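You operate a simulated robot arm through the tools that you are given. There is no shell and no other tool.

The job below is to be done with a simulated robot arm. You get a single attempt, and the scene is never put back.

## Task
Slide the stub sleeve to the blue line, clamp it and tap the hub bush home.
Fine: sleeve knob tight after the slide; fingers clear of the blow; mallet back on its rest.
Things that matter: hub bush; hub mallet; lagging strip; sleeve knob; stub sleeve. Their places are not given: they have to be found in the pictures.

Only the result counts: the job must be done as asked and must still hold three seconds after the hand-in. Knocking over, shifting, dropping, spilling or breaking anything else fails it.

## Robot
A 6-joint arm with a two-finger parallel gripper, fixed in place. Base frame: the origin is at the foot of the arm, x ahead of it, y to its left, z up; the work surface is at about z = 0.8. Units: m, rad, N and s.
Its first joint turns from -2.897 to 2.897 rad. Payload 3.43 kg.
Tool frame: the origin (TCP) lies between the finger pads and is the grasp point; the fingertips stand 0.034 m ahead of it; z points along the fingers, y is the line along which they close. Largest opening 0.128 m; finger width 0.024, thickness 0.012; the body of the gripper, 0.048 by 0.13 m, starts 0.096 m behind the TCP.
Orientation is that of the tool frame in the base frame, as a unit quaternion [w, x, y, z]. With the fingers straight down and closing along the base's y, the tool's x points along the base's -x, its y along +y and its z along -z.

## Interface
- The arm moves only by the tool play_rows. Its argument "series" is a list of rows, each an object (a shift or turn left out is 0, a gripper value left out holds the last) with "grip": the gripper command, from -1 (shut) to 1 (fully open), values between in proportion; "translation": the shift along the tool's x, y, z in units of 200 mm (1.0 is 200 mm), a list of three; "rotation": the turn, a rotation vector about the tool's x, y, z in units of 45 degrees (1.0 is 45 degrees), a list of three. In form: [{"grip": grip, "translation": [x, y, z], "rotation": [wx, wy, wz]}, ...]. A call has 1 to 20 rows; each row is the pose to reach, as a shift and turn from the pose commanded when the call began, along the tool's axes at that moment. A call with a number of a shift or a turn outside -1 to 1 is refused whole. Rows are played at 5 a second. More than 0.05 m and 0.15 rad between two rows, or a gripper value outside its range, and nothing of the call is played. Where a pose cannot be reached the arm comes as near as it can. A force on the tool above 60 N (or 10 N above the force at the start of the call, whichever is more), or a blocked arm, ends the call early, and 0.2 s more pass. The fingers move at their own pace (about 0.153 m/s each) and stop on an object; they squeeze with about 37 N. The grip force told is the motor's: it shows also when the fingers shut on nothing. Time passes only in rows, and 0.2 s behind the last, so rows that repeat a pose let the fingers close. The reply holds the time, the measured pose of the TCP, the force on the tool along the base axes, the opening and the grip force, in the units named above and with some noise, with the torque about the TCP (base axes, N m) and any sound that the robot's microphone picked up.
- Cameras (640 x 400 px; columns grow to the right, rows downward): "scene" is fixed at [0.2165, -0.6365, 1.4136]; the picture's right is [0.69, -0.73, 0.00], its down [-0.45, -0.42, -0.79] and it looks along [0.57, 0.54, -0.61] (base axes); focal length 315 px, centre (320, 200). "wrist" rides on the gripper at [0.076, -0.011, -0.16] in the tool frame; the picture's right is [0.15, 0.99, 0.00], its down [-0.88, 0.13, -0.46] and it looks along [-0.45, 0.07, 0.89] (tool axes); focal length 234 px, centre (320, 200).
- snapshot(camera): a new picture of that camera. The clock stands still meanwhile.
- pixel_to_xyz(camera, pixels): for up to 12 pixels [column, row] of the newest picture of that camera ("zoom" is the newest enlarged one), the place [x, y, z] in the base frame of the surface seen there, good to about 0.002 m, but the place of the scene camera against the robot may be out by one fixed shift of up to 0.018 m in any direction. The clock stands still meanwhile.
- close_up(camera, box): a new picture of the part [left, top, right, bottom] of that camera's present view, enlarged. The clock stands still meanwhile.
- sign_off(): hands the job in; it is judged then, once.

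Unless the task says otherwise, let go and move clear before handing in.

The tools are called after "Request:" as a command line: name --argument value ..., lists and objects as JSON in quotes. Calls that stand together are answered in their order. play_rows: Moves the arm, as the interface text tells. Its arguments: {"type":"object","properties":{"series":{"type":"array","items":{"type":"object","properties":{"grip":{"type":"number"},"translation":{"type":"array","items":{"type":"number"}},"rotation":{"type":"array","items":{"type":"number"}}}}}},"required":["series"]} The other tools are called the same way: snapshot (camera) takes a picture; pixel_to_xyz (camera, pixels) gives the place of the surface under pixels of a picture; close_up (camera, box) takes an enlarged picture of a part of a camera's view; sign_off () hands the job in.

At the start:

```text
clock: 0.0
tcp_pos: [0.6738, 0.1093, 1.132]
ee_rot: [0.0, 0.0, 1.0, 0.001]
contact_force: [0.6, -0.1, 0.5]
wrist_torque: [-0.03, 0.03, 0.03]
finger_gap: 0.128
finger_force: 0.1
```

scene: 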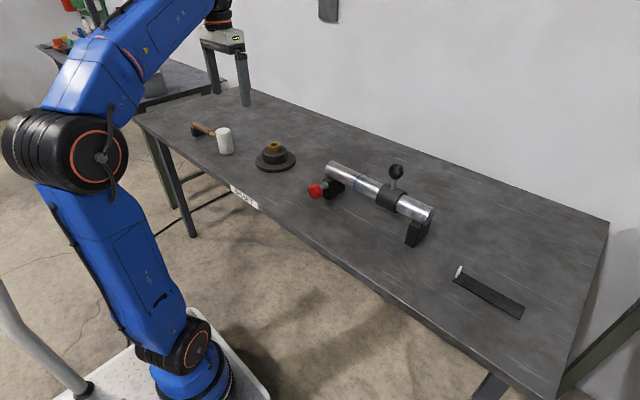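
wrist: 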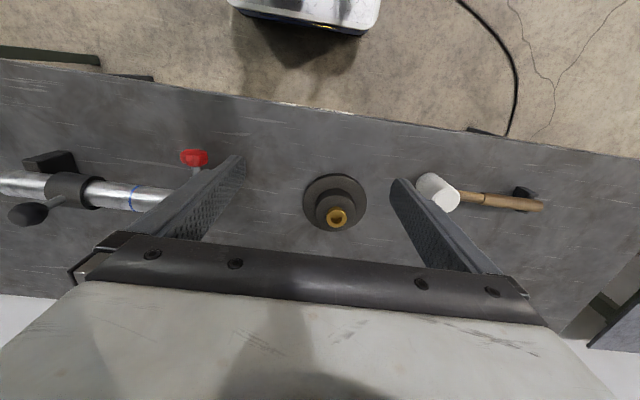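

The first pictures show the mallet near scene (215,138), the hub with its brass bush near (274,155), and the pipe with the black sleeve, black knob, red knob and blue line near (330-430,165-225). A dark strip lies near (490,293). I'll enlarge each of these before moving.

Request:
close_up --camera "scene" --box '[300, 140, 460, 260]'

Request:
close_up --camera "scene" --box '[180, 100, 310, 200]'

Request:
close_up --camera "scene" --box '[420, 230, 580, 350]'

Request:
close_up --camera "wrist" --box '[0, 120, 240, 270]'

Request:
close_up --camera "wrist" --box '[280, 140, 580, 260]'

```text
3.33 times, centred on (380, 200) of scene
```

zoom: 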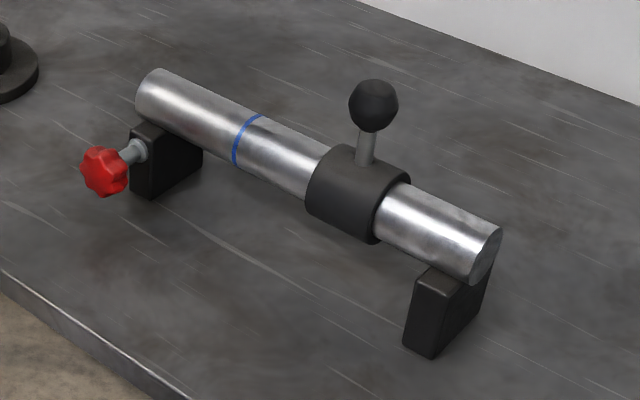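

```text
4.00 times, centred on (245, 150) of scene
```

zoom: 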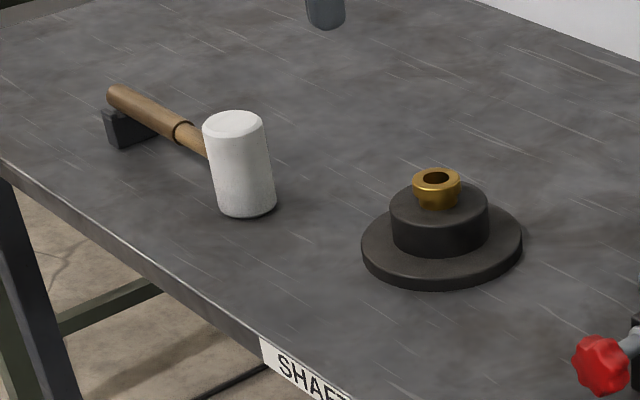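

```text
3.33 times, centred on (500, 290) of scene
```

zoom: 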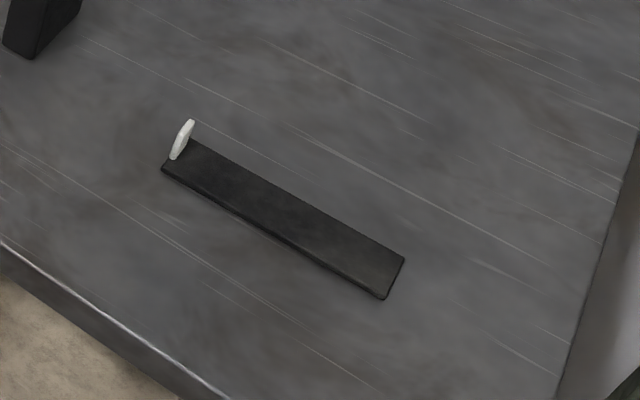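

```text
2.67 times, centred on (120, 195) of wrist
```

zoom: 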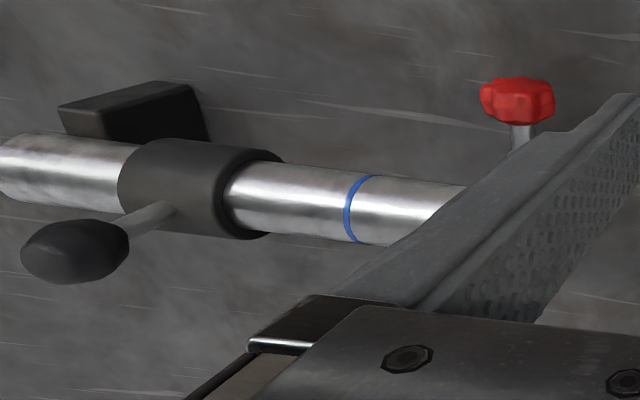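

```text
2.13 times, centred on (430, 200) of wrist
```

zoom: 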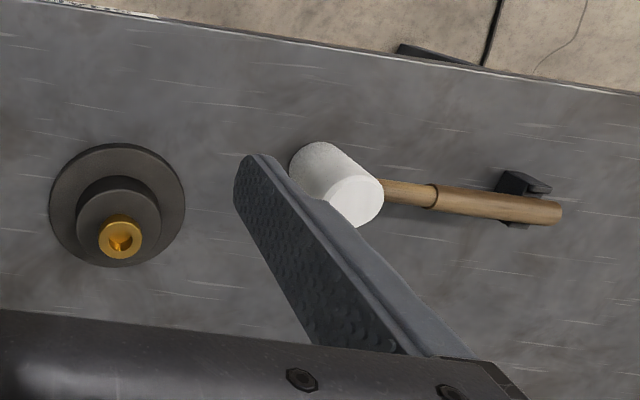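

The enlargements show a black collar with a ball handle on the steel bar, a red star knob on the left bracket, and a blue ring between them. I'll now get 3D places for these from the scene camera.

Request:
pixel_to_xyz --camera "scene" --pixels '[[316, 191], [332, 184], [336, 163], [360, 182], [390, 197], [396, 171], [394, 186], [430, 214], [415, 236], [377, 187], [405, 204], [340, 188]]'

Request:
pixel_to_xyz --camera "scene" --pixels '[[224, 130], [226, 142], [205, 127], [212, 131], [196, 125], [209, 135], [274, 144], [274, 149], [270, 158], [262, 165], [285, 168], [262, 155]]'

Request:
pixel_to_xyz --camera "wrist" --pixels '[[193, 157], [134, 197], [75, 190], [30, 213], [60, 203], [10, 185], [337, 216], [335, 190], [440, 185], [448, 200], [490, 201], [530, 204]]'

```text
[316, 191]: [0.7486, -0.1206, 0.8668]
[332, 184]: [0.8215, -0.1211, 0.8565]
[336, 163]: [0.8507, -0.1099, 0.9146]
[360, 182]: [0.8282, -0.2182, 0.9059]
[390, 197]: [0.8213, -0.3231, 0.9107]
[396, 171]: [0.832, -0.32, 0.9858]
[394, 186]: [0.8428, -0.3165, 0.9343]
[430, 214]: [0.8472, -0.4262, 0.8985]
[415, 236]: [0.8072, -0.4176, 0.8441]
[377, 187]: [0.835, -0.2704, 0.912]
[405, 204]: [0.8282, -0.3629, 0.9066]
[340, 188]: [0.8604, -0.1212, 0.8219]
```

```text
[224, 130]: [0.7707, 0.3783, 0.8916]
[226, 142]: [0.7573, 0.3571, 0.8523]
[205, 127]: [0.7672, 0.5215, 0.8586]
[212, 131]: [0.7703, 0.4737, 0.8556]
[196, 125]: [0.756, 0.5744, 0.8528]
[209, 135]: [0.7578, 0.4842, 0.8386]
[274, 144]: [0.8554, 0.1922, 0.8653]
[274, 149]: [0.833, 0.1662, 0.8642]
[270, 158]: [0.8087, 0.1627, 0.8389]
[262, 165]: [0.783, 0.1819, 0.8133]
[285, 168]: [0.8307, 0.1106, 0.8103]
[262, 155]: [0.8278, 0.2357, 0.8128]
```

```text
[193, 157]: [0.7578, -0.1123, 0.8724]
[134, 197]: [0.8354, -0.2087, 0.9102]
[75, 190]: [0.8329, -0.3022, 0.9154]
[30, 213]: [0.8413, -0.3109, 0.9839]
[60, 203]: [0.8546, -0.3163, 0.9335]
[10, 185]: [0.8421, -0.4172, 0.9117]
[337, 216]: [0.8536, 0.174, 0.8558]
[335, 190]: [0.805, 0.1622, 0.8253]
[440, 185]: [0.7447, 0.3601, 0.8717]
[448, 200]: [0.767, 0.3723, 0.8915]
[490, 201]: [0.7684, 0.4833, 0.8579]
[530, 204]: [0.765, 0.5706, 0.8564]
```

Wrist and scene readings agree to about 1 cm: red knob near (0.757,-0.112,0.872), sleeve near (0.84,-0.305,0.90), ball handle near (0.84,-0.315,0.985). I'll carry the hand in free air toward the bar for a closer wrist view.

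Request:
play_rows --series '[{"grip": 1, "translation": [0, -0.2, 0]}, {"translation": [0, -0.4, 0]}, {"translation": [0, -0.6, 0]}, {"translation": [0, -0.8, 0]}, {"translation": [0, -1.0, 0]}, {"translation": [0, -1.0, 0]}]'

Request:
snapshot --camera "wrist"

```text
clock: 1.4
tcp_pos: [0.6745, -0.0949, 1.1306]
ee_rot: [0.001, 0.001, 1.0, 0.0]
contact_force: [-0.7, -0.5, -0.1]
wrist_torque: [0.0, 0.0, 0.01]
finger_gap: 0.1279
finger_force: 0.0
```

```text
taken
```

wrist: 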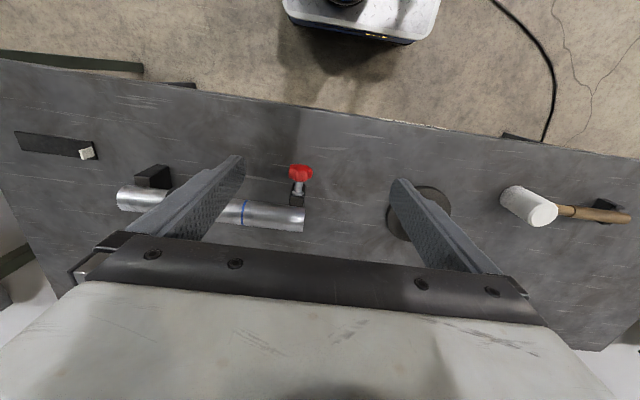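

The red knob now shows at wrist (300,173), with the sleeve behind the left finger. I'll shift a further 10 cm in -y and back 10 cm in x so the bar sits between the fingers in view.

Request:
play_rows --series '[{"translation": [0.15, -0.2, 0]}, {"translation": [0.3, -0.4, 0]}, {"translation": [0.45, -0.6, 0]}, {"translation": [0.5, -0.7, 0]}, {"translation": [0.5, -0.7, 0]}]'

Request:
snapshot --camera "wrist"

Request:
close_up --camera "wrist" --box '[200, 150, 440, 300]'

```text
clock: 2.6
tcp_pos: [0.5733, -0.2308, 1.131]
ee_rot: [0.0, -0.001, 1.0, 0.0]
contact_force: [1.3, 0.0, 0.2]
wrist_torque: [-0.02, 0.04, 0.0]
finger_gap: 0.1278
finger_force: 0.0
```

```text
taken
```

wrist: 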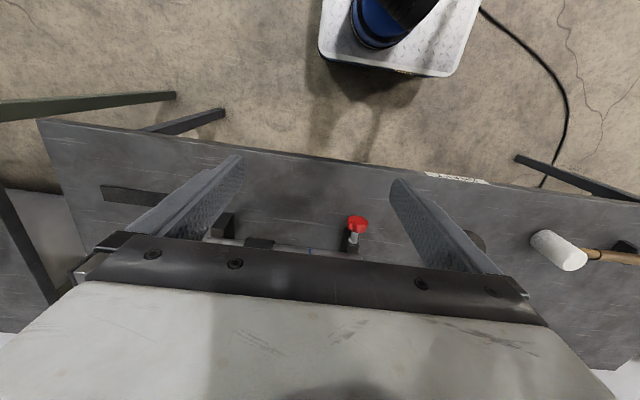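

```text
2.67 times, centred on (320, 225) of wrist
```

zoom: 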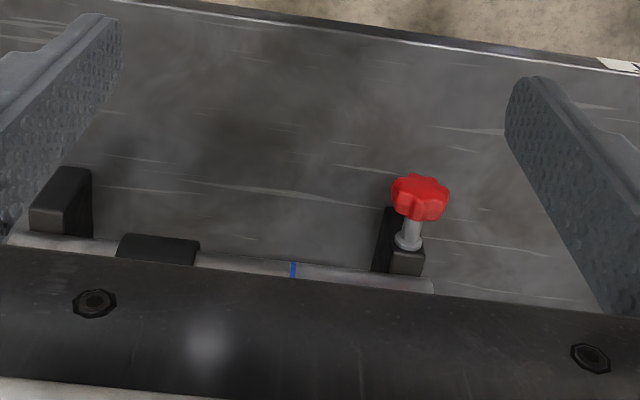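

The bar is now hidden by the gripper body and the red star knob shows at (356,223) with a threaded stem into the bracket. I'll move forward in x and lower a bit to view the sleeve and its ball handle properly.

Request:
play_rows --series '[{"translation": [-0.2, -0.05, 0]}, {"translation": [-0.4, -0.1, 0]}, {"translation": [-0.6, -0.15, 0]}, {"translation": [-0.8, -0.2, 0]}, {"translation": [-1.0, -0.25, 0]}, {"translation": [-1.0, -0.25, 0]}]'

Request:
snapshot --camera "wrist"

Request:
close_up --camera "wrist" --box '[200, 100, 440, 250]'

```text
clock: 4.0
tcp_pos: [0.7741, -0.2807, 1.1342]
ee_rot: [0.0, 0.0, 1.0, 0.0]
contact_force: [-0.4, -0.3, 0.6]
wrist_torque: [0.0, -0.04, 0.02]
finger_gap: 0.128
finger_force: 0.1
```

```text
taken
```

wrist: 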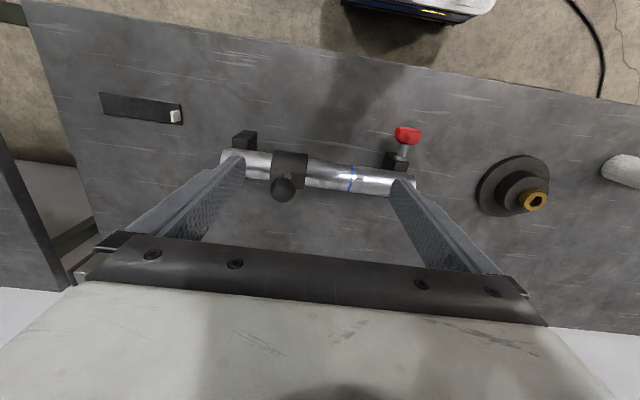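

```text
2.67 times, centred on (320, 175) of wrist
```

zoom: 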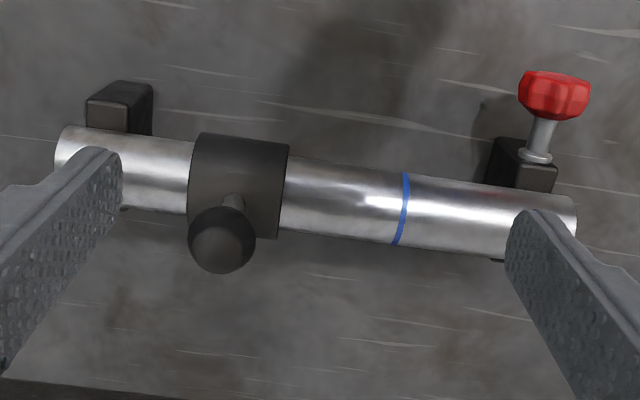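

The zoom shows the collar from (190,170) to (285,185) with a plain ball handle, the blue ring at (402,208), and the red star knob at (553,95). I'll measure those in the zoom.

Request:
pixel_to_xyz --camera "zoom" --pixels '[[194, 170], [282, 185], [240, 175], [403, 200], [404, 208], [222, 240], [233, 202], [72, 150], [570, 215], [555, 90], [543, 132], [536, 165]]'

Request:
pixel_to_xyz --camera "wrist" --pixels '[[115, 104], [175, 117], [140, 108], [535, 200], [522, 190], [510, 185], [490, 200], [396, 136], [408, 128], [418, 136], [246, 135], [298, 150]]'

```text
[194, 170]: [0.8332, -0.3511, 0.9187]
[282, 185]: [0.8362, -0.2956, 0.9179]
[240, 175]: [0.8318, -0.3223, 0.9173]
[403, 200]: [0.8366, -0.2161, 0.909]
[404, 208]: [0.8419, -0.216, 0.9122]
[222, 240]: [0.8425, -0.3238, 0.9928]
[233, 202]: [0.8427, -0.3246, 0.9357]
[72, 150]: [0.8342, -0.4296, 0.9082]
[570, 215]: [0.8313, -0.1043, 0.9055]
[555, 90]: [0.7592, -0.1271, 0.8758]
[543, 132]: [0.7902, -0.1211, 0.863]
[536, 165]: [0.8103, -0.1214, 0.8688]
```

```text
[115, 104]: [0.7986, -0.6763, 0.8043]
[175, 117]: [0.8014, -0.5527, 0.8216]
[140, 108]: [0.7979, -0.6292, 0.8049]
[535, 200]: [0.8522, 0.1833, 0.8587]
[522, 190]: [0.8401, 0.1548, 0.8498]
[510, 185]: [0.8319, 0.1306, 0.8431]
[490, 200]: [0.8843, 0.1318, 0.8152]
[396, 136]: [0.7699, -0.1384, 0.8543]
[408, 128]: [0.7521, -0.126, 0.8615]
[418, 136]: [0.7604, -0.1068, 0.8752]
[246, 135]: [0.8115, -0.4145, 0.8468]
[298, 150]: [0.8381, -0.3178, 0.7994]
```

Bar axis is near x=0.84, z=0.887; the sleeve spans y=-0.351 to -0.296 and the line is at y≈-0.216. I'll lower the hand 7 cm (tips stay above the ball at z≈1.0) for an accurate central view of the sleeve and the line.

Request:
play_rows --series '[{"translation": [0, 0.05, 0.15]}, {"translation": [0, 0.1, 0.3]}, {"translation": [0, 0.1, 0.35]}, {"translation": [0, 0.1, 0.35]}]'

Request:
snapshot --camera "wrist"

Request:
close_up --camera "wrist" --box '[200, 120, 440, 270]'

```text
clock: 5.0
tcp_pos: [0.7749, -0.26, 1.0627]
ee_rot: [0.0, 0.0, 1.0, 0.0]
contact_force: [-0.1, -0.3, -0.9]
wrist_torque: [-0.01, -0.02, 0.04]
finger_gap: 0.1281
finger_force: 0.0
```

```text
taken
```

wrist: 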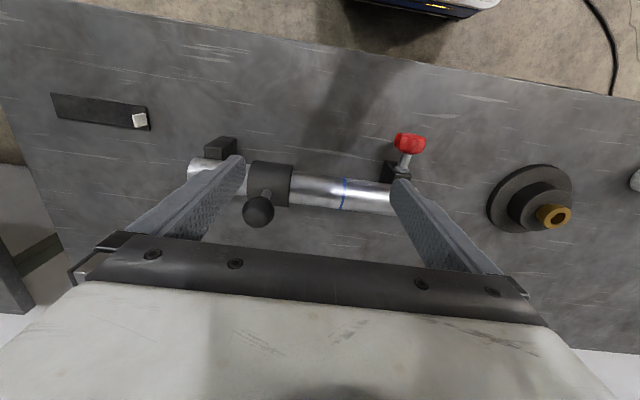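

```text
2.67 times, centred on (320, 195) of wrist
```

zoom: 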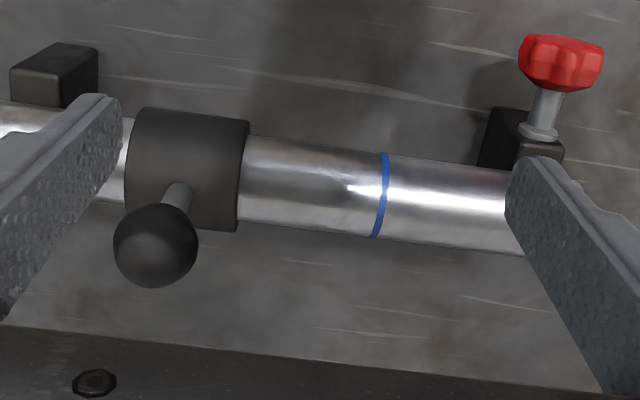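

Request:
pixel_to_xyz --camera "zoom" --pixels '[[137, 150], [237, 165], [190, 150], [382, 185], [386, 165], [155, 250], [175, 195], [243, 180], [130, 170], [560, 62], [545, 110], [538, 132]]'

Request:
close_up --camera "wrist" --box '[380, 120, 440, 190]'

Request:
close_up --camera "scene" --box '[310, 140, 450, 240]'

```text
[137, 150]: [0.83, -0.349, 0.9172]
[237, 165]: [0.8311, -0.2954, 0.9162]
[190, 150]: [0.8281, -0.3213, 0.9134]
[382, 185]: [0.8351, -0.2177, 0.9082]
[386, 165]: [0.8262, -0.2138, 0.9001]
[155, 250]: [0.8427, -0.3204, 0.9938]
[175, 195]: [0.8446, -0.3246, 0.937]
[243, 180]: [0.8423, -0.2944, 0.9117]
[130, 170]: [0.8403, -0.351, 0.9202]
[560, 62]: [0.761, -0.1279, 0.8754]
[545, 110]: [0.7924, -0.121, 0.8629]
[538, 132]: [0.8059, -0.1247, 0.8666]
```

```text
5.71 times, centred on (410, 155) of wrist
```

zoom: 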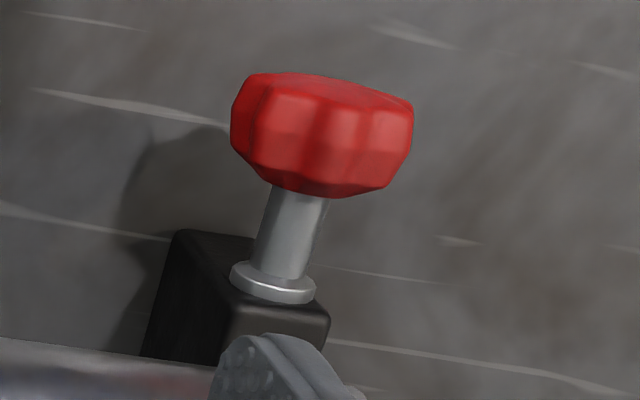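

```text
4.00 times, centred on (380, 190) of scene
```

zoom: 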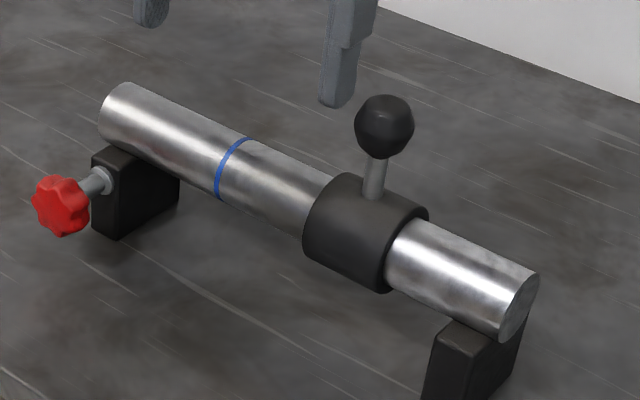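

The sleeve centre is at y≈-0.322 (edges -0.350/-0.295), the line at y≈-0.216, and the ball handle's centre about (0.85,-0.323,0.978). I'll go above the ball, lower with fingers open to either side of it (closing along y), then check.

Request:
play_rows --series '[{"translation": [-0.12, -0.1, 0]}, {"translation": [-0.25, -0.2, 0]}, {"translation": [-0.375, -0.308, 0]}, {"translation": [-0.375, -0.308, 0]}, {"translation": [-0.375, -0.308, 0.15]}, {"translation": [-0.375, -0.308, 0.3]}, {"translation": [-0.375, -0.308, 0.435]}, {"translation": [-0.375, -0.308, 0.435]}]'

Request:
snapshot --camera "wrist"

Request:
close_up --camera "scene" --box '[310, 120, 470, 240]'

```text
clock: 6.8
tcp_pos: [0.85, -0.3218, 0.9762]
ee_rot: [0.0, 0.001, 1.0, 0.0]
contact_force: [-1.2, 0.6, -0.1]
wrist_torque: [-0.01, 0.01, 0.02]
finger_gap: 0.1281
finger_force: 0.0
```

```text
taken
```

wrist: 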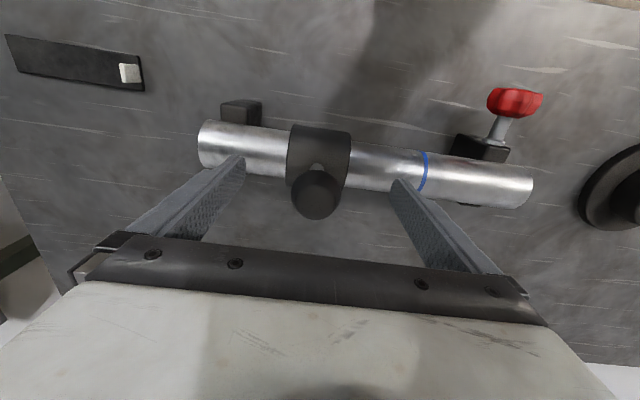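

```text
3.33 times, centred on (390, 180) of scene
```

zoom: 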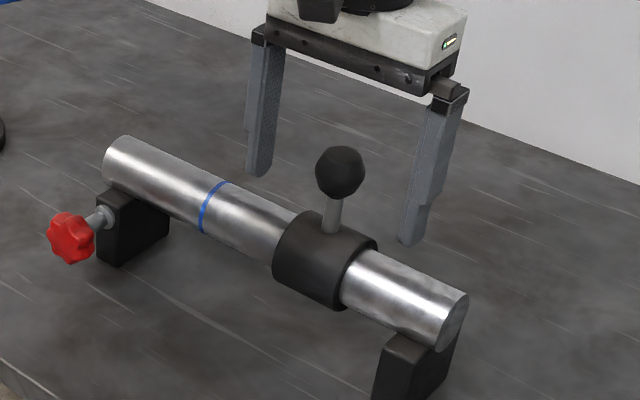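

The ball sits at wrist (315,195), almost exactly where the TCP projects (320,193), and the scene view shows the fingers straddling it. I'll close gently on the ball and watch the readings.

Request:
pixel_to_xyz --camera "wrist" --pixels '[[315, 195], [423, 170], [428, 158], [291, 150], [350, 158], [294, 190], [338, 190], [515, 102], [500, 128], [520, 190], [205, 145], [315, 215]]'

Request:
play_rows --series '[{"grip": 0.0}, {"grip": -0.4}, {"grip": -0.7}, {"grip": -1.0}, {"grip": -1.0}, {"grip": -1.0}]'

```text
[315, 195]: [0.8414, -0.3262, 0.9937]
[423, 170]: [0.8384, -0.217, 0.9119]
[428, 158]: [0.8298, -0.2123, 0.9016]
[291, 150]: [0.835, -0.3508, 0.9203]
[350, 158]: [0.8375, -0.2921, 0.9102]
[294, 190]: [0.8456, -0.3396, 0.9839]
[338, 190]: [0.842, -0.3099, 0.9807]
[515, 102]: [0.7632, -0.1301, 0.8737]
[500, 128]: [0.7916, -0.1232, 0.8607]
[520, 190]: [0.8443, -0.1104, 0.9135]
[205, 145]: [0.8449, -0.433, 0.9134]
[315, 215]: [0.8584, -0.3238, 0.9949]
```

```text
clock: 8.2
tcp_pos: [0.8497, -0.3217, 0.9762]
ee_rot: [0.0, 0.0, 1.0, 0.0]
contact_force: [0.2, -3.4, -0.9]
wrist_torque: [-0.24, -0.17, -0.05]
finger_gap: 0.0384
finger_force: 44.9
```

The fingers stopped on the ball at 0.038 m with only -3.4 N sideways. I'll try a small pull of 10 mm along +y to learn if the sleeve is free.

Request:
play_rows --series '[{"translation": [0, 0.01, 0]}, {"translation": [0, 0.02, 0]}, {"translation": [0, 0.035, 0]}, {"translation": [0, 0.05, 0]}, {"translation": [0, 0.05, 0]}]'

Request:
snapshot --camera "wrist"

```text
clock: 9.4
tcp_pos: [0.8501, -0.3122, 0.9766]
ee_rot: [0.0, -0.001, 1.0, 0.0]
contact_force: [8.4, -1.8, -3.2]
wrist_torque: [-0.17, -1.06, 0.12]
finger_gap: 0.0384
finger_force: 44.2
```

```text
taken
```

wrist: 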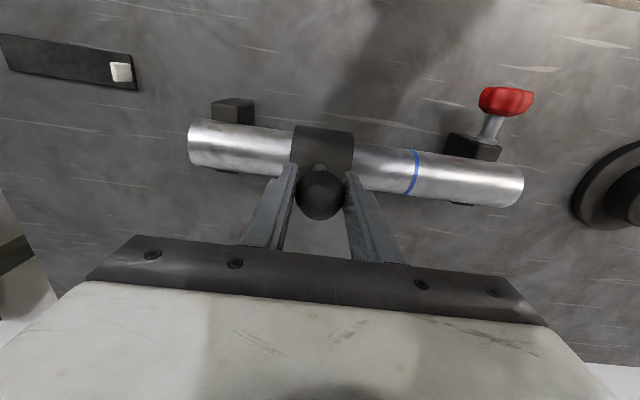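

The sleeve slides freely (sideways force about -2 N), though an x force of 8 N hints at a slight yaw of the bar. I'll go on another 20 mm and watch how the x force changes.

Request:
play_rows --series '[{"translation": [0, 0.02, 0]}, {"translation": [0, 0.04, 0]}, {"translation": [0, 0.06, 0]}, {"translation": [0, 0.08, 0]}, {"translation": [0, 0.1, 0]}, {"translation": [0, 0.1, 0]}]'

```text
clock: 10.8
tcp_pos: [0.8489, -0.2919, 0.9762]
ee_rot: [0.0, -0.001, 1.0, 0.0]
contact_force: [27.2, -2.5, 7.8]
wrist_torque: [0.18, -0.45, 0.02]
finger_gap: 0.0386
finger_force: 45.1
```

The x force rose to 27 N over 30 mm, so the bar runs slightly askew from my straight y line. I'll nudge the hand +0.6 mm in x to see if the force falls.

Request:
play_rows --series '[{"translation": [-0.0015, 0, 0]}, {"translation": [-0.003, 0, 0]}, {"translation": [-0.003, 0, 0]}]'

```text
clock: 11.6
tcp_pos: [0.8477, -0.2925, 0.9768]
ee_rot: [0.001, -0.001, 1.0, 0.0]
contact_force: [17.4, 1.6, 12.3]
wrist_torque: [0.31, 0.22, 0.12]
finger_gap: 0.0383
finger_force: 44.7
```

The nudge dropped the x force from 27 to 17 N, so the bar does head +x with +y. I'll measure the bar's direction from scene points across it near both ends.

Request:
close_up --camera "scene" --box '[310, 140, 450, 240]'

Request:
close_up --camera "wrist" --box '[160, 80, 560, 240]'

```text
4.00 times, centred on (380, 190) of scene
```

zoom: 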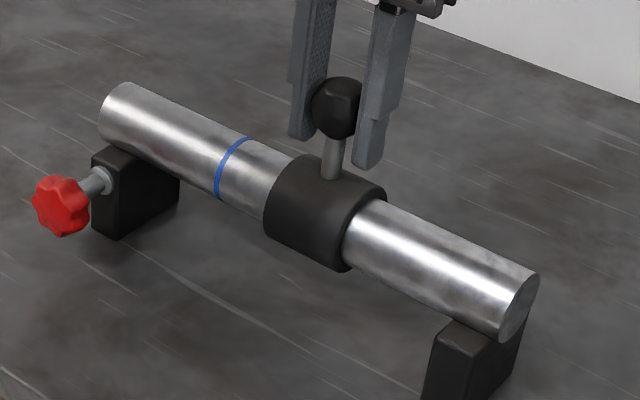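

```text
1.60 times, centred on (360, 160) of wrist
```

zoom: 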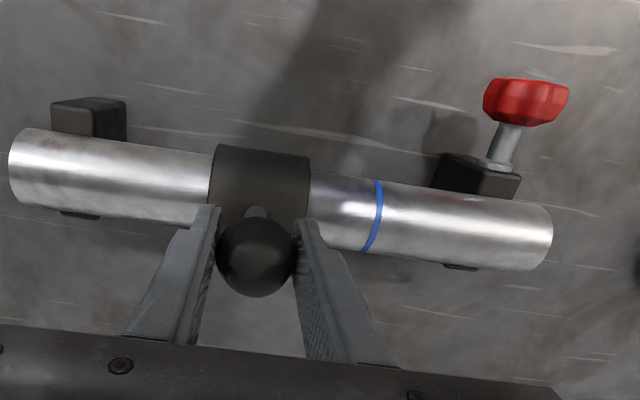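

Request:
pixel_to_xyz --camera "zoom" --pixels '[[42, 145], [40, 160], [38, 175], [36, 190], [165, 160], [163, 175], [160, 195], [475, 208], [472, 225], [469, 240], [466, 255], [340, 215]]'

Request:
pixel_to_xyz --camera "scene" --pixels '[[342, 164], [341, 168], [340, 172], [339, 176], [348, 170], [425, 203], [422, 207], [420, 212], [418, 216], [415, 203], [410, 200], [408, 210]]'

```text
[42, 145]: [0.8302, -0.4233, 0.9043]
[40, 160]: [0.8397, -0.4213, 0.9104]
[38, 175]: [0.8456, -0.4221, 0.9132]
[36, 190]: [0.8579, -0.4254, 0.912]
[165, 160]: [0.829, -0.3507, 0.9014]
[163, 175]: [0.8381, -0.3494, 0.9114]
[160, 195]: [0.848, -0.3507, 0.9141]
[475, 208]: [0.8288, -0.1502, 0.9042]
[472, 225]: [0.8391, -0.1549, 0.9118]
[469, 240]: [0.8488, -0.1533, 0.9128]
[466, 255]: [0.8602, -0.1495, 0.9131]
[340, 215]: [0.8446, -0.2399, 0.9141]
```

```text
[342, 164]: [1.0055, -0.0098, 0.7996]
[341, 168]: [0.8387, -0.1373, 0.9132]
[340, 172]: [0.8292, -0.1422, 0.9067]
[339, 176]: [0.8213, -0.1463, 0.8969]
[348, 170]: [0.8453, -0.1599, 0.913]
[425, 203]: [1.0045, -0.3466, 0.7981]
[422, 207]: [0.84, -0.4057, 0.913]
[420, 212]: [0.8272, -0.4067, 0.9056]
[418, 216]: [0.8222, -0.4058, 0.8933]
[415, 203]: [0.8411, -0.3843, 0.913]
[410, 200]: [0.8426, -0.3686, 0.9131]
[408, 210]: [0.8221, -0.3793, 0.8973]
```

The bar reads parallel to y within about 0.5°, so the side force is likely grip wind-up rather than real skew. I'll hold still for two rows to see a steady reading.

Request:
play_rows --series '[{"translation": [0, 0, 0]}, {"translation": [0, 0, 0]}, {"translation": [0, 0, 0]}]'

```text
clock: 12.4
tcp_pos: [0.8489, -0.2911, 0.9758]
ee_rot: [0.0, 0.0, 1.0, 0.0]
contact_force: [13.4, 2.8, 12.0]
wrist_torque: [0.15, 0.29, 0.05]
finger_gap: 0.0385
finger_force: 45.3
```

The force is steady near 13 N in x and 12 N in z, so it is stored in the grip. I'll loosen the fingers to a loose cage (gap about 0.046) and let the -y finger push the ball instead.

Request:
play_rows --series '[{"grip": -0.28}, {"grip": -0.28}, {"grip": -0.28}]'

Request:
snapshot --camera "wrist"

```text
clock: 13.2
tcp_pos: [0.8495, -0.2922, 0.9751]
ee_rot: [-0.001, 0.0, 1.0, 0.0]
contact_force: [0.6, -0.2, 0.7]
wrist_torque: [0.02, -0.02, 0.0]
finger_gap: 0.0459
finger_force: 0.0
```

```text
taken
```

wrist: 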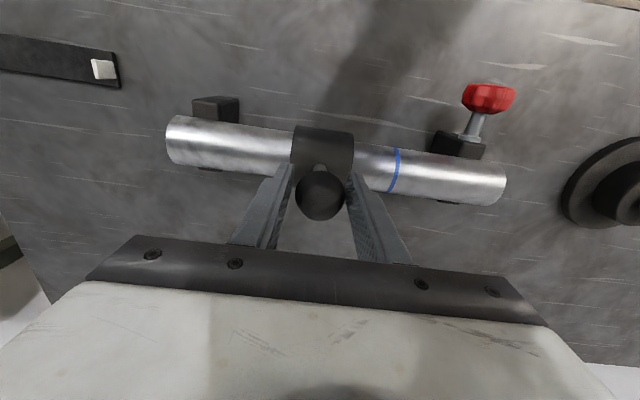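

Force has vanished and the line is at wrist (396,170). I'll re-measure the line and the sleeve edges here before pushing, since the sleeve will hide the line when centred on it.

Request:
close_up --camera "wrist" --box '[280, 110, 440, 210]'

Request:
close_up --camera "scene" --box '[320, 150, 420, 225]'

```text
4.00 times, centred on (360, 160) of wrist
```

zoom: 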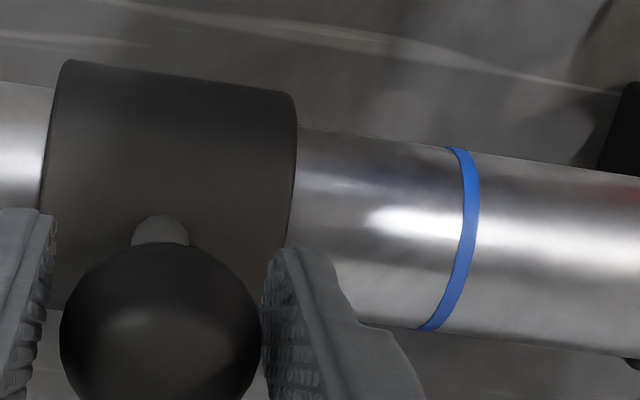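

```text
5.33 times, centred on (370, 188) of scene
```

zoom: 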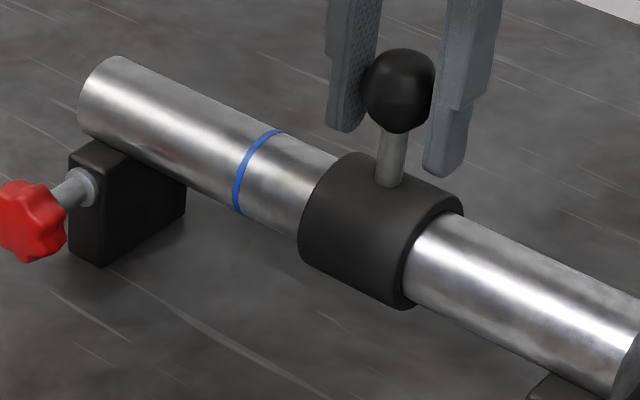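

Request:
pixel_to_xyz --camera "zoom" --pixels '[[262, 142], [246, 165], [236, 195], [239, 209], [333, 160], [305, 215], [302, 235], [462, 210], [415, 245], [404, 285], [388, 184], [400, 90]]'

Request:
pixel_to_xyz --camera "wrist" --pixels '[[396, 150], [397, 160], [396, 170], [394, 178], [391, 187], [296, 135], [353, 140], [292, 155], [352, 155], [169, 130], [505, 185], [484, 96]]'

```text
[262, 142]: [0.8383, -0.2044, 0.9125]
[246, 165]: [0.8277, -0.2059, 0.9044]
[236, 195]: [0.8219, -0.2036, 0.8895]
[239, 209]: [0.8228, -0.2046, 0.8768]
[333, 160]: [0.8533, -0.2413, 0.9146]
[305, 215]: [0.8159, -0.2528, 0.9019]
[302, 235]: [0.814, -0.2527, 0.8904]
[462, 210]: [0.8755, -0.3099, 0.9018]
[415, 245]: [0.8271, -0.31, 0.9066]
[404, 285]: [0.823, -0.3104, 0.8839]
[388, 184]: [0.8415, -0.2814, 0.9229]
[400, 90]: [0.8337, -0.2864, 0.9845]
```

```text
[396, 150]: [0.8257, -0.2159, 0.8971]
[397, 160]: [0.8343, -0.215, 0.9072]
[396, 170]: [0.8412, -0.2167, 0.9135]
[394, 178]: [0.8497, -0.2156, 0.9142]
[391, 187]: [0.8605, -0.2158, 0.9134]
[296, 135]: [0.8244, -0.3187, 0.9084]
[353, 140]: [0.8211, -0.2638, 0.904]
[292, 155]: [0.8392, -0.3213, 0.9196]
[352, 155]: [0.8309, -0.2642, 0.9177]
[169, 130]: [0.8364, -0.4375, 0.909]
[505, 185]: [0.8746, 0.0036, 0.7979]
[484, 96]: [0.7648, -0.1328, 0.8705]
```

Both cameras agree: the sleeve centre must go 76–77 mm further to sit on the line (wrist: centre -0.292, line -0.2158). I'll push with the loose cage 80 mm, which includes ~3.8 mm of play on the pushing finger.

Request:
play_rows --series '[{"translation": [0, 0.03, 0]}, {"translation": [0, 0.06, 0]}, {"translation": [0, 0.09, 0]}, {"translation": [0, 0.12, 0]}, {"translation": [0, 0.15, 0]}, {"translation": [0, 0.18, 0]}, {"translation": [0, 0.21, 0]}, {"translation": [0, 0.24, 0]}, {"translation": [0, 0.27, 0]}, {"translation": [0, 0.3, 0]}, {"translation": [0, 0.33, 0]}, {"translation": [0, 0.36, 0]}, {"translation": [0, 0.38, 0]}, {"translation": [0, 0.39, 0]}, {"translation": [0, 0.395, 0]}, {"translation": [0, 0.395, 0]}]'

Request:
snapshot --camera "wrist"

Request:
close_up --camera "scene" --box '[320, 150, 420, 225]'

```text
clock: 15.8
tcp_pos: [0.848, -0.2303, 0.9739]
ee_rot: [0.002, 0.002, 1.0, -0.003]
contact_force: [6.8, -54.9, -1.1]
wrist_torque: [0.42, -0.27, 0.2]
finger_gap: 0.0774
finger_force: 27.0
stopped in row 12: the force on the tool passed its limit at 64 N (the readings are from after the stop); the commanded pose is now the measured one
```

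```text
taken
```

wrist: 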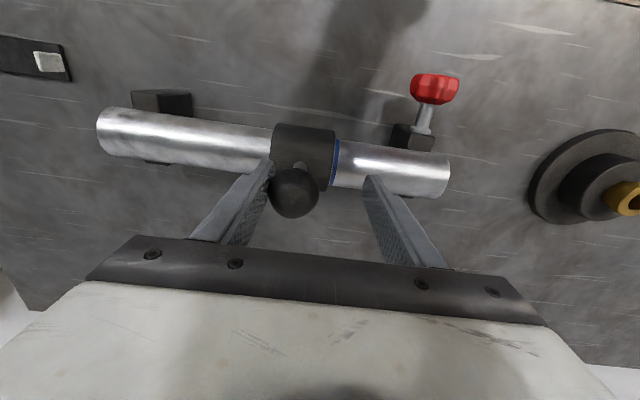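

```text
5.33 times, centred on (370, 188) of scene
```

zoom: 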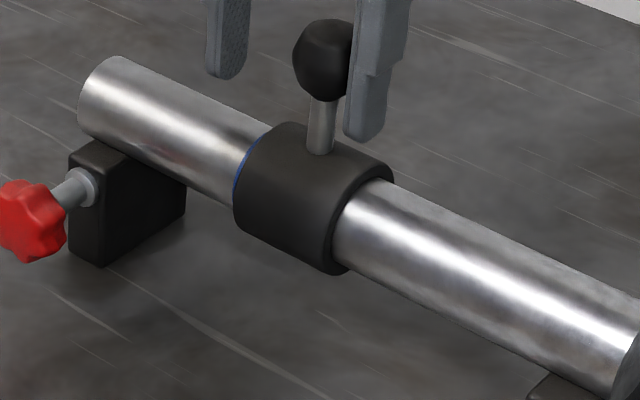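

The call stopped at 64 N: the sleeve met a stop with its leading edge right at the blue line (wrist (336,163), a thin sliver of blue showing). So the leading edge at the line looks like the intended place; I'll measure exactly.

Request:
close_up --camera "wrist" --box '[250, 110, 410, 210]'

Request:
pixel_to_xyz --camera "wrist" --pixels '[[337, 148], [336, 158], [334, 170], [339, 155], [334, 150], [332, 160], [274, 135], [271, 150], [270, 158], [292, 195], [298, 165], [360, 160]]'

```text
4.00 times, centred on (330, 160) of wrist
```

zoom: 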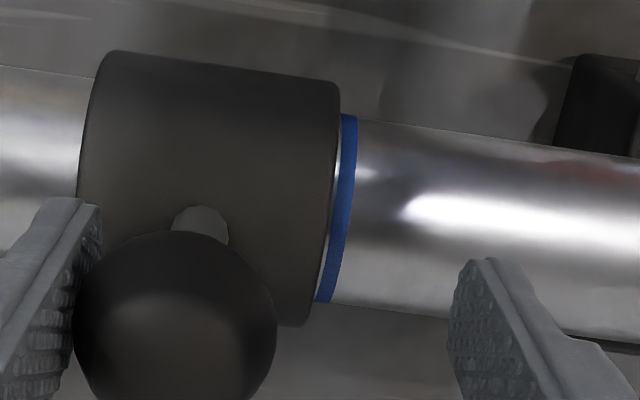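

```text
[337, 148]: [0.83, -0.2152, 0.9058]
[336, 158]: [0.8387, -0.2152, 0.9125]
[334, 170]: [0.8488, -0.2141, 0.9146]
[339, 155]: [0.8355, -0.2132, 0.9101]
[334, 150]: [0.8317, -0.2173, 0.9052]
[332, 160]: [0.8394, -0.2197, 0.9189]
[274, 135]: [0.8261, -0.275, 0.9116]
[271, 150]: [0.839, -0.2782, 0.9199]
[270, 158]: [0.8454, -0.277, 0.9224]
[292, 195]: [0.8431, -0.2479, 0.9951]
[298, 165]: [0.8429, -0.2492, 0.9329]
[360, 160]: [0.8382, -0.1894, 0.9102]
```

The sleeve centre is now y≈-0.2485, its leading edge ≈-0.2195 and the ring's near edge ≈-0.2175, with over 50 N not moving it further. I'll back off 20 mm to relieve the push and look where it rests unloaded.

Request:
play_rows --series '[{"translation": [0, -0.03, 0]}, {"translation": [0, -0.06, 0]}, {"translation": [0, -0.085, 0]}, {"translation": [0, -0.085, 0]}]'

Request:
close_up --camera "wrist" --box '[250, 110, 410, 210]'

Request:
close_up --camera "scene" --box '[320, 150, 420, 225]'

```text
clock: 16.8
tcp_pos: [0.8497, -0.2426, 0.9761]
ee_rot: [0.001, -0.001, 1.0, -0.003]
contact_force: [-4.2, -14.3, -3.1]
wrist_torque: [0.16, -0.01, -0.12]
finger_gap: 0.0548
finger_force: 7.7
```

```text
4.00 times, centred on (330, 160) of wrist
```

zoom: 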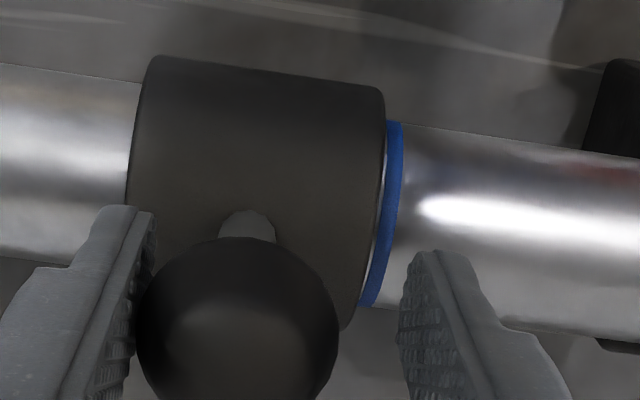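

```text
5.33 times, centred on (370, 188) of scene
```

zoom: 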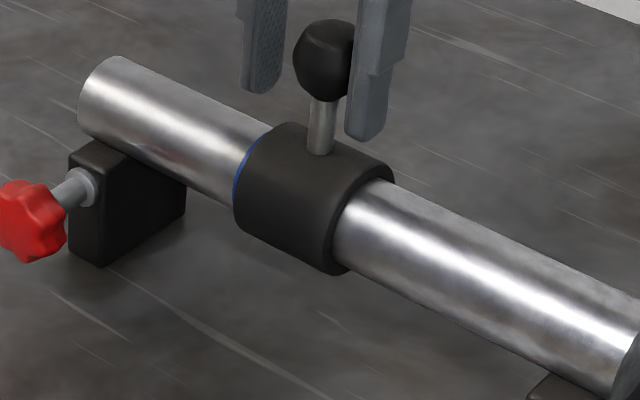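

The sleeve hasn't moved on unloading and the ring still shows just ahead of its edge. To rule out the sleeve jamming from being pushed up at the ball, I'll open, rise clear, go behind the sleeve with closed fingers and prepare to push low on its rear face.

Request:
play_rows --series '[{"grip": 0.1, "translation": [0, -0.03, 0]}, {"translation": [0, -0.03, 0]}, {"translation": [0, -0.03, -0.2]}, {"translation": [0, -0.03, -0.4]}, {"translation": [0, -0.1, -0.42]}, {"grip": -1, "translation": [0, -0.25, -0.42]}, {"translation": [0, -0.32, -0.42]}, {"translation": [0, -0.32, -0.42]}, {"translation": [0, -0.32, -0.42]}]'

Request:
snapshot --camera "wrist"

Request:
close_up --camera "scene" --box '[320, 150, 420, 225]'

```text
clock: 18.8
tcp_pos: [0.8492, -0.3069, 1.0589]
ee_rot: [0.0, 0.0, 1.0, -0.002]
contact_force: [0.4, 0.6, 0.6]
wrist_torque: [-0.02, 0.0, 0.01]
finger_gap: 0.0
finger_force: 33.3
```

```text
taken
```

wrist: 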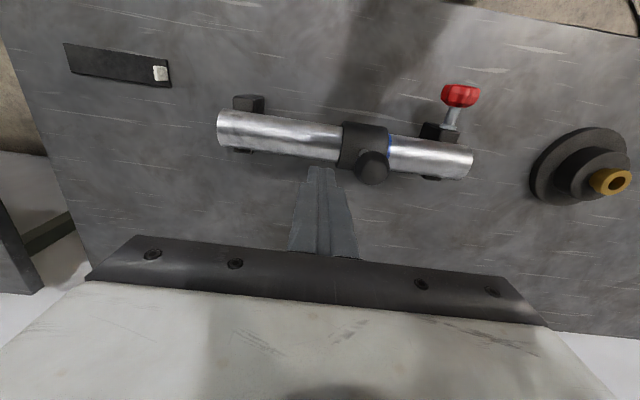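

```text
5.33 times, centred on (370, 188) of scene
```

zoom: 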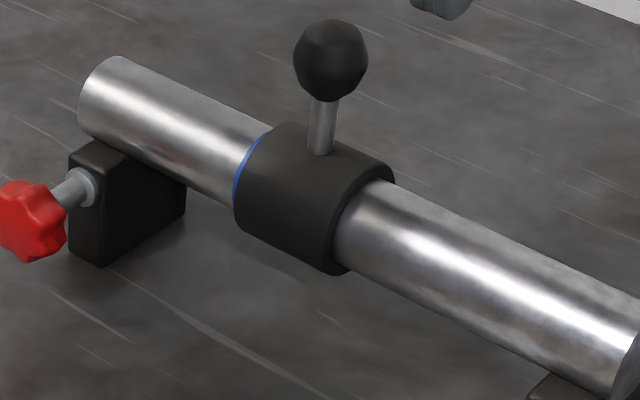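

Hand is behind the sleeve with closed fingers; rear face of the sleeve is at y≈-0.277. I'll descend until the tips are just above the bar (z≈0.917), then advance in small steps.

Request:
play_rows --series '[{"translation": [0, 0, 0.2]}, {"translation": [0, 0, 0.4]}, {"translation": [0, 0, 0.5]}, {"translation": [0, 0, 0.53]}, {"translation": [0, 0, 0.54]}, {"translation": [0, 0, 0.54]}]'

Request:
close_up --camera "scene" --box '[340, 140, 420, 200]'

```text
clock: 20.1
tcp_pos: [0.8497, -0.3062, 0.9527]
ee_rot: [0.002, 0.0, 1.0, -0.001]
contact_force: [0.4, 0.3, 0.6]
wrist_torque: [0.03, 0.03, 0.01]
finger_gap: 0.0001
finger_force: 33.0
```

```text
6.67 times, centred on (380, 170) of scene
```

zoom: 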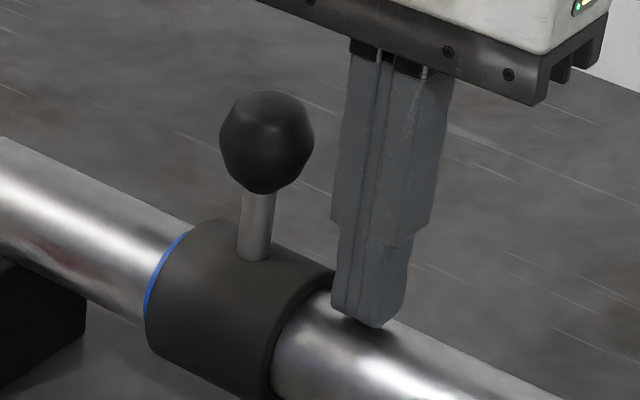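

The tips sit just above the bar behind the sleeve's rear face. I'll advance slowly to about 3 mm past expected contact and read the force.

Request:
play_rows --series '[{"translation": [0, 0.04, 0]}, {"translation": [0, 0.07, 0]}, {"translation": [0, 0.08, 0]}, {"translation": [0, 0.09, 0]}, {"translation": [0, 0.1, 0]}, {"translation": [0, 0.1, 0]}]'

Request:
close_up --camera "scene" --box '[340, 140, 420, 200]'

```text
clock: 21.6
tcp_pos: [0.8487, -0.2896, 0.9526]
ee_rot: [0.002, 0.001, 1.0, -0.002]
contact_force: [17.2, -42.3, 12.2]
wrist_torque: [-1.21, -0.59, -0.25]
finger_gap: 0.0
finger_force: 32.8
```

```text
6.67 times, centred on (380, 170) of scene
```

zoom: 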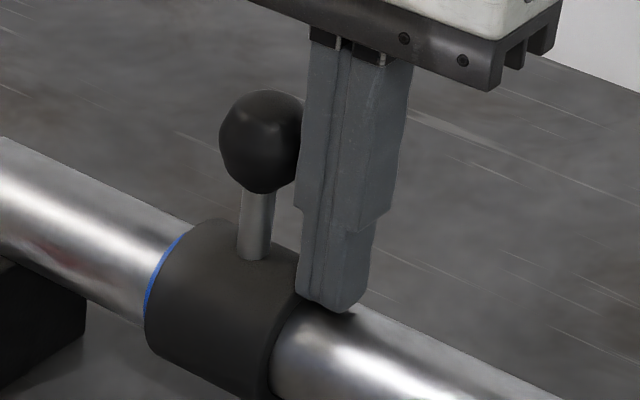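

The low push gave -42 N with no motion at all, so it is a true end stop with the sleeve's leading edge at the blue line: the slide is done. I'll back off, rise, and take fresh pictures to measure the red knob and table edge.

Request:
play_rows --series '[{"translation": [0, -0.03, 0]}, {"translation": [0, -0.08, 0]}, {"translation": [0, -0.08, -0.2]}, {"translation": [0, -0.08, -0.4]}, {"translation": [0.15, 0.0, -0.55]}, {"translation": [0.3, 0.15, -0.65]}, {"translation": [0.45, 0.3, -0.75]}, {"translation": [0.5, 0.45, -0.75]}, {"translation": [0.5, 0.6, -0.75]}, {"translation": [0.5, 0.6, -0.75]}]'

Request:
snapshot --camera "wrist"

Request:
snapshot --camera "scene"

```text
clock: 23.8
tcp_pos: [0.7472, -0.1638, 1.1013]
ee_rot: [0.0, 0.0, 1.0, -0.001]
contact_force: [0.3, -0.2, 0.1]
wrist_torque: [0.01, 0.04, 0.05]
finger_gap: 0.0
finger_force: 32.8
```

```text
taken
```

wrist: 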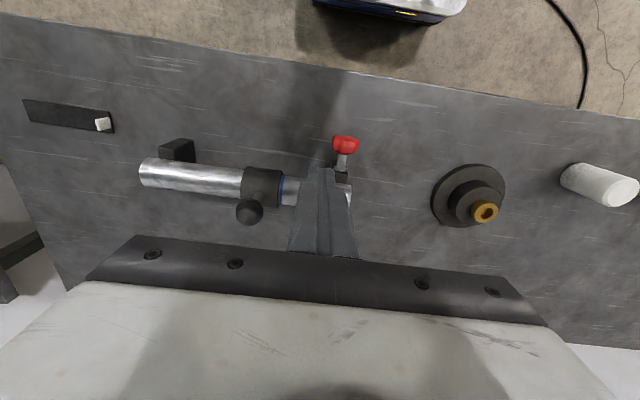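

```text
taken
```

scene: 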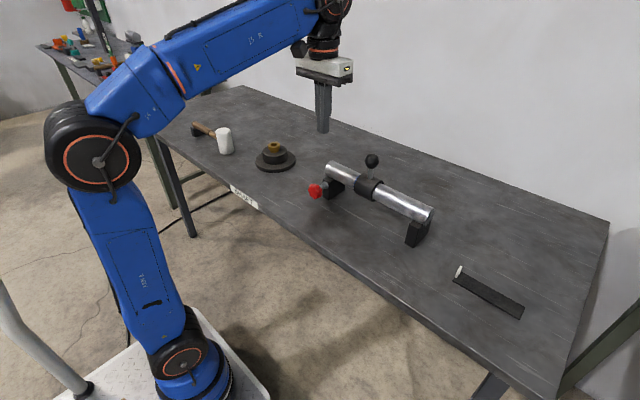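

Request:
pixel_to_xyz --camera "wrist" --pixels '[[345, 68], [345, 85], [345, 138], [345, 146], [335, 142], [356, 144], [343, 160], [400, 80], [341, 175], [280, 190], [482, 213], [465, 195]]'

Request:
close_up --camera "wrist" --box '[310, 120, 390, 180]'

Request:
close_up --camera "scene" --box '[300, 165, 360, 210]'

```text
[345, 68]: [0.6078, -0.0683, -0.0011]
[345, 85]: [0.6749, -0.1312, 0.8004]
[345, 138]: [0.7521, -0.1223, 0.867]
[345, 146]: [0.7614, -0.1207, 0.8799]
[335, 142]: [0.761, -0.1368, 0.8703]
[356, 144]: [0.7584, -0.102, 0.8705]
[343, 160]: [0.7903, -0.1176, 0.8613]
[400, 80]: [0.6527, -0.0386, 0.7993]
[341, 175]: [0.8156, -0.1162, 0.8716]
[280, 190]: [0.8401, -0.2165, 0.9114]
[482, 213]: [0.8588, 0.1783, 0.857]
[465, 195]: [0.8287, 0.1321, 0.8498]
```

```text
6.67 times, centred on (350, 150) of wrist
```

zoom: 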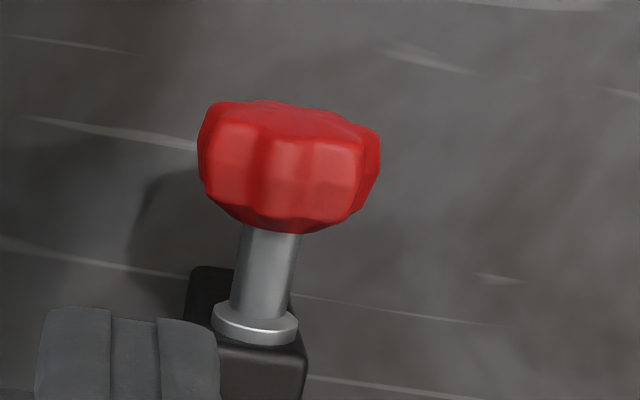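

```text
8.89 times, centred on (330, 188) of scene
```

zoom: 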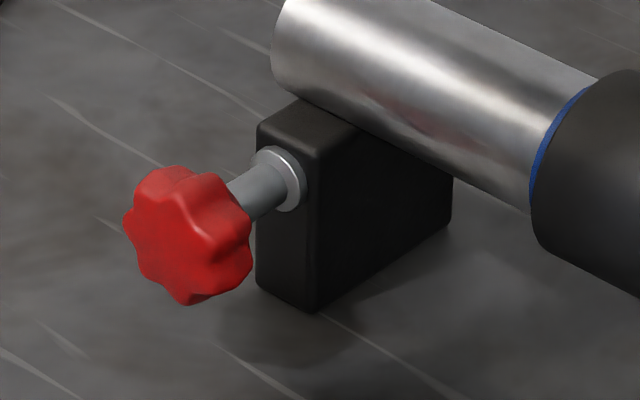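

Knob centre is about (0.762,-0.1195,0.859), diameter ~0.04, axis along x; the table edge is near x≈0.65. I'll pull the hand back and pitch the tool toward +x (first 45°) in free air so that I can take the knob head-on.

Request:
play_rows --series '[{"grip": -0.2, "translation": [0.1, 0.04, 0], "rotation": [0, 0, 0]}, {"translation": [0.25, 0.08, 0], "rotation": [0, -0.17, 0]}, {"translation": [0.4, 0.12, 0], "rotation": [0, -0.34, 0]}, {"translation": [0.55, 0.16, 0], "rotation": [0, -0.51, 0]}, {"translation": [0.7, 0.2, 0], "rotation": [0, -0.68, 0]}, {"translation": [0.735, 0.22, 0], "rotation": [0, -0.84, 0]}, {"translation": [0.735, 0.22, 0], "rotation": [0, -1.0, 0]}, {"translation": [0.735, 0.22, 0], "rotation": [0, -1.0, 0]}]'

Request:
snapshot --camera "scene"

```text
clock: 25.6
tcp_pos: [0.6018, -0.1224, 1.1003]
ee_rot: [0.384, -0.001, 0.923, -0.001]
contact_force: [0.5, -1.1, -1.3]
wrist_torque: [-0.02, -0.02, -0.01]
finger_gap: 0.0514
finger_force: 0.0
```

```text
taken
```

scene: 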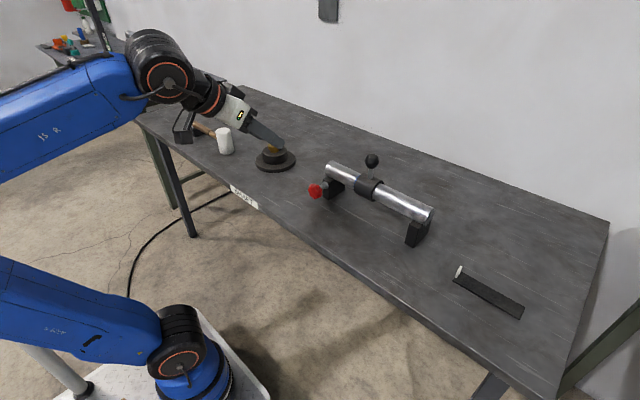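

Orientation is as intended (45° pitch). I'll turn the other 45° in place.

Request:
play_rows --series '[{"rotation": [0, -0.17, 0]}, {"rotation": [0, -0.34, 0]}, {"rotation": [0, -0.51, 0]}, {"rotation": [0, -0.68, 0]}, {"rotation": [0, -0.84, 0]}, {"rotation": [0, -1.0, 0]}, {"rotation": [0, -1.0, 0]}]'

Request:
snapshot --camera "scene"

Request:
snapshot --camera "wrist"

```text
clock: 27.1
tcp_pos: [0.6021, -0.1216, 1.1007]
ee_rot: [0.708, -0.001, 0.706, -0.002]
contact_force: [-0.9, -0.2, 0.5]
wrist_torque: [-0.06, 0.01, 0.03]
finger_gap: 0.0512
finger_force: 0.0
```

```text
taken
```

scene: 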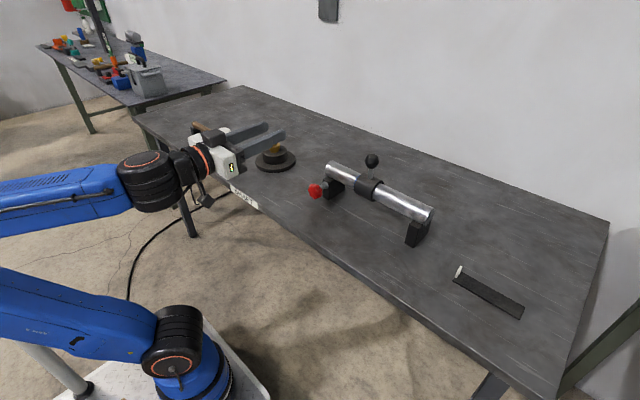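

```text
taken
```

wrist: 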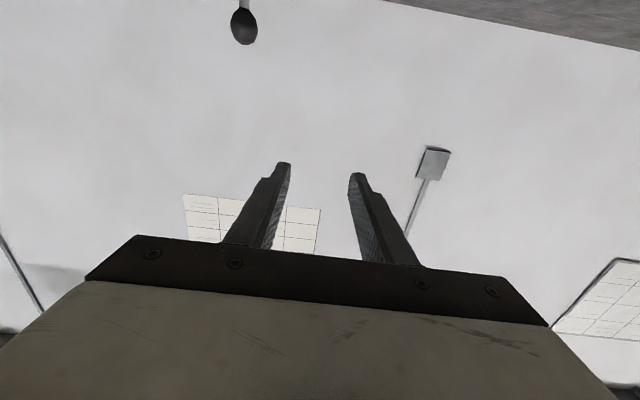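

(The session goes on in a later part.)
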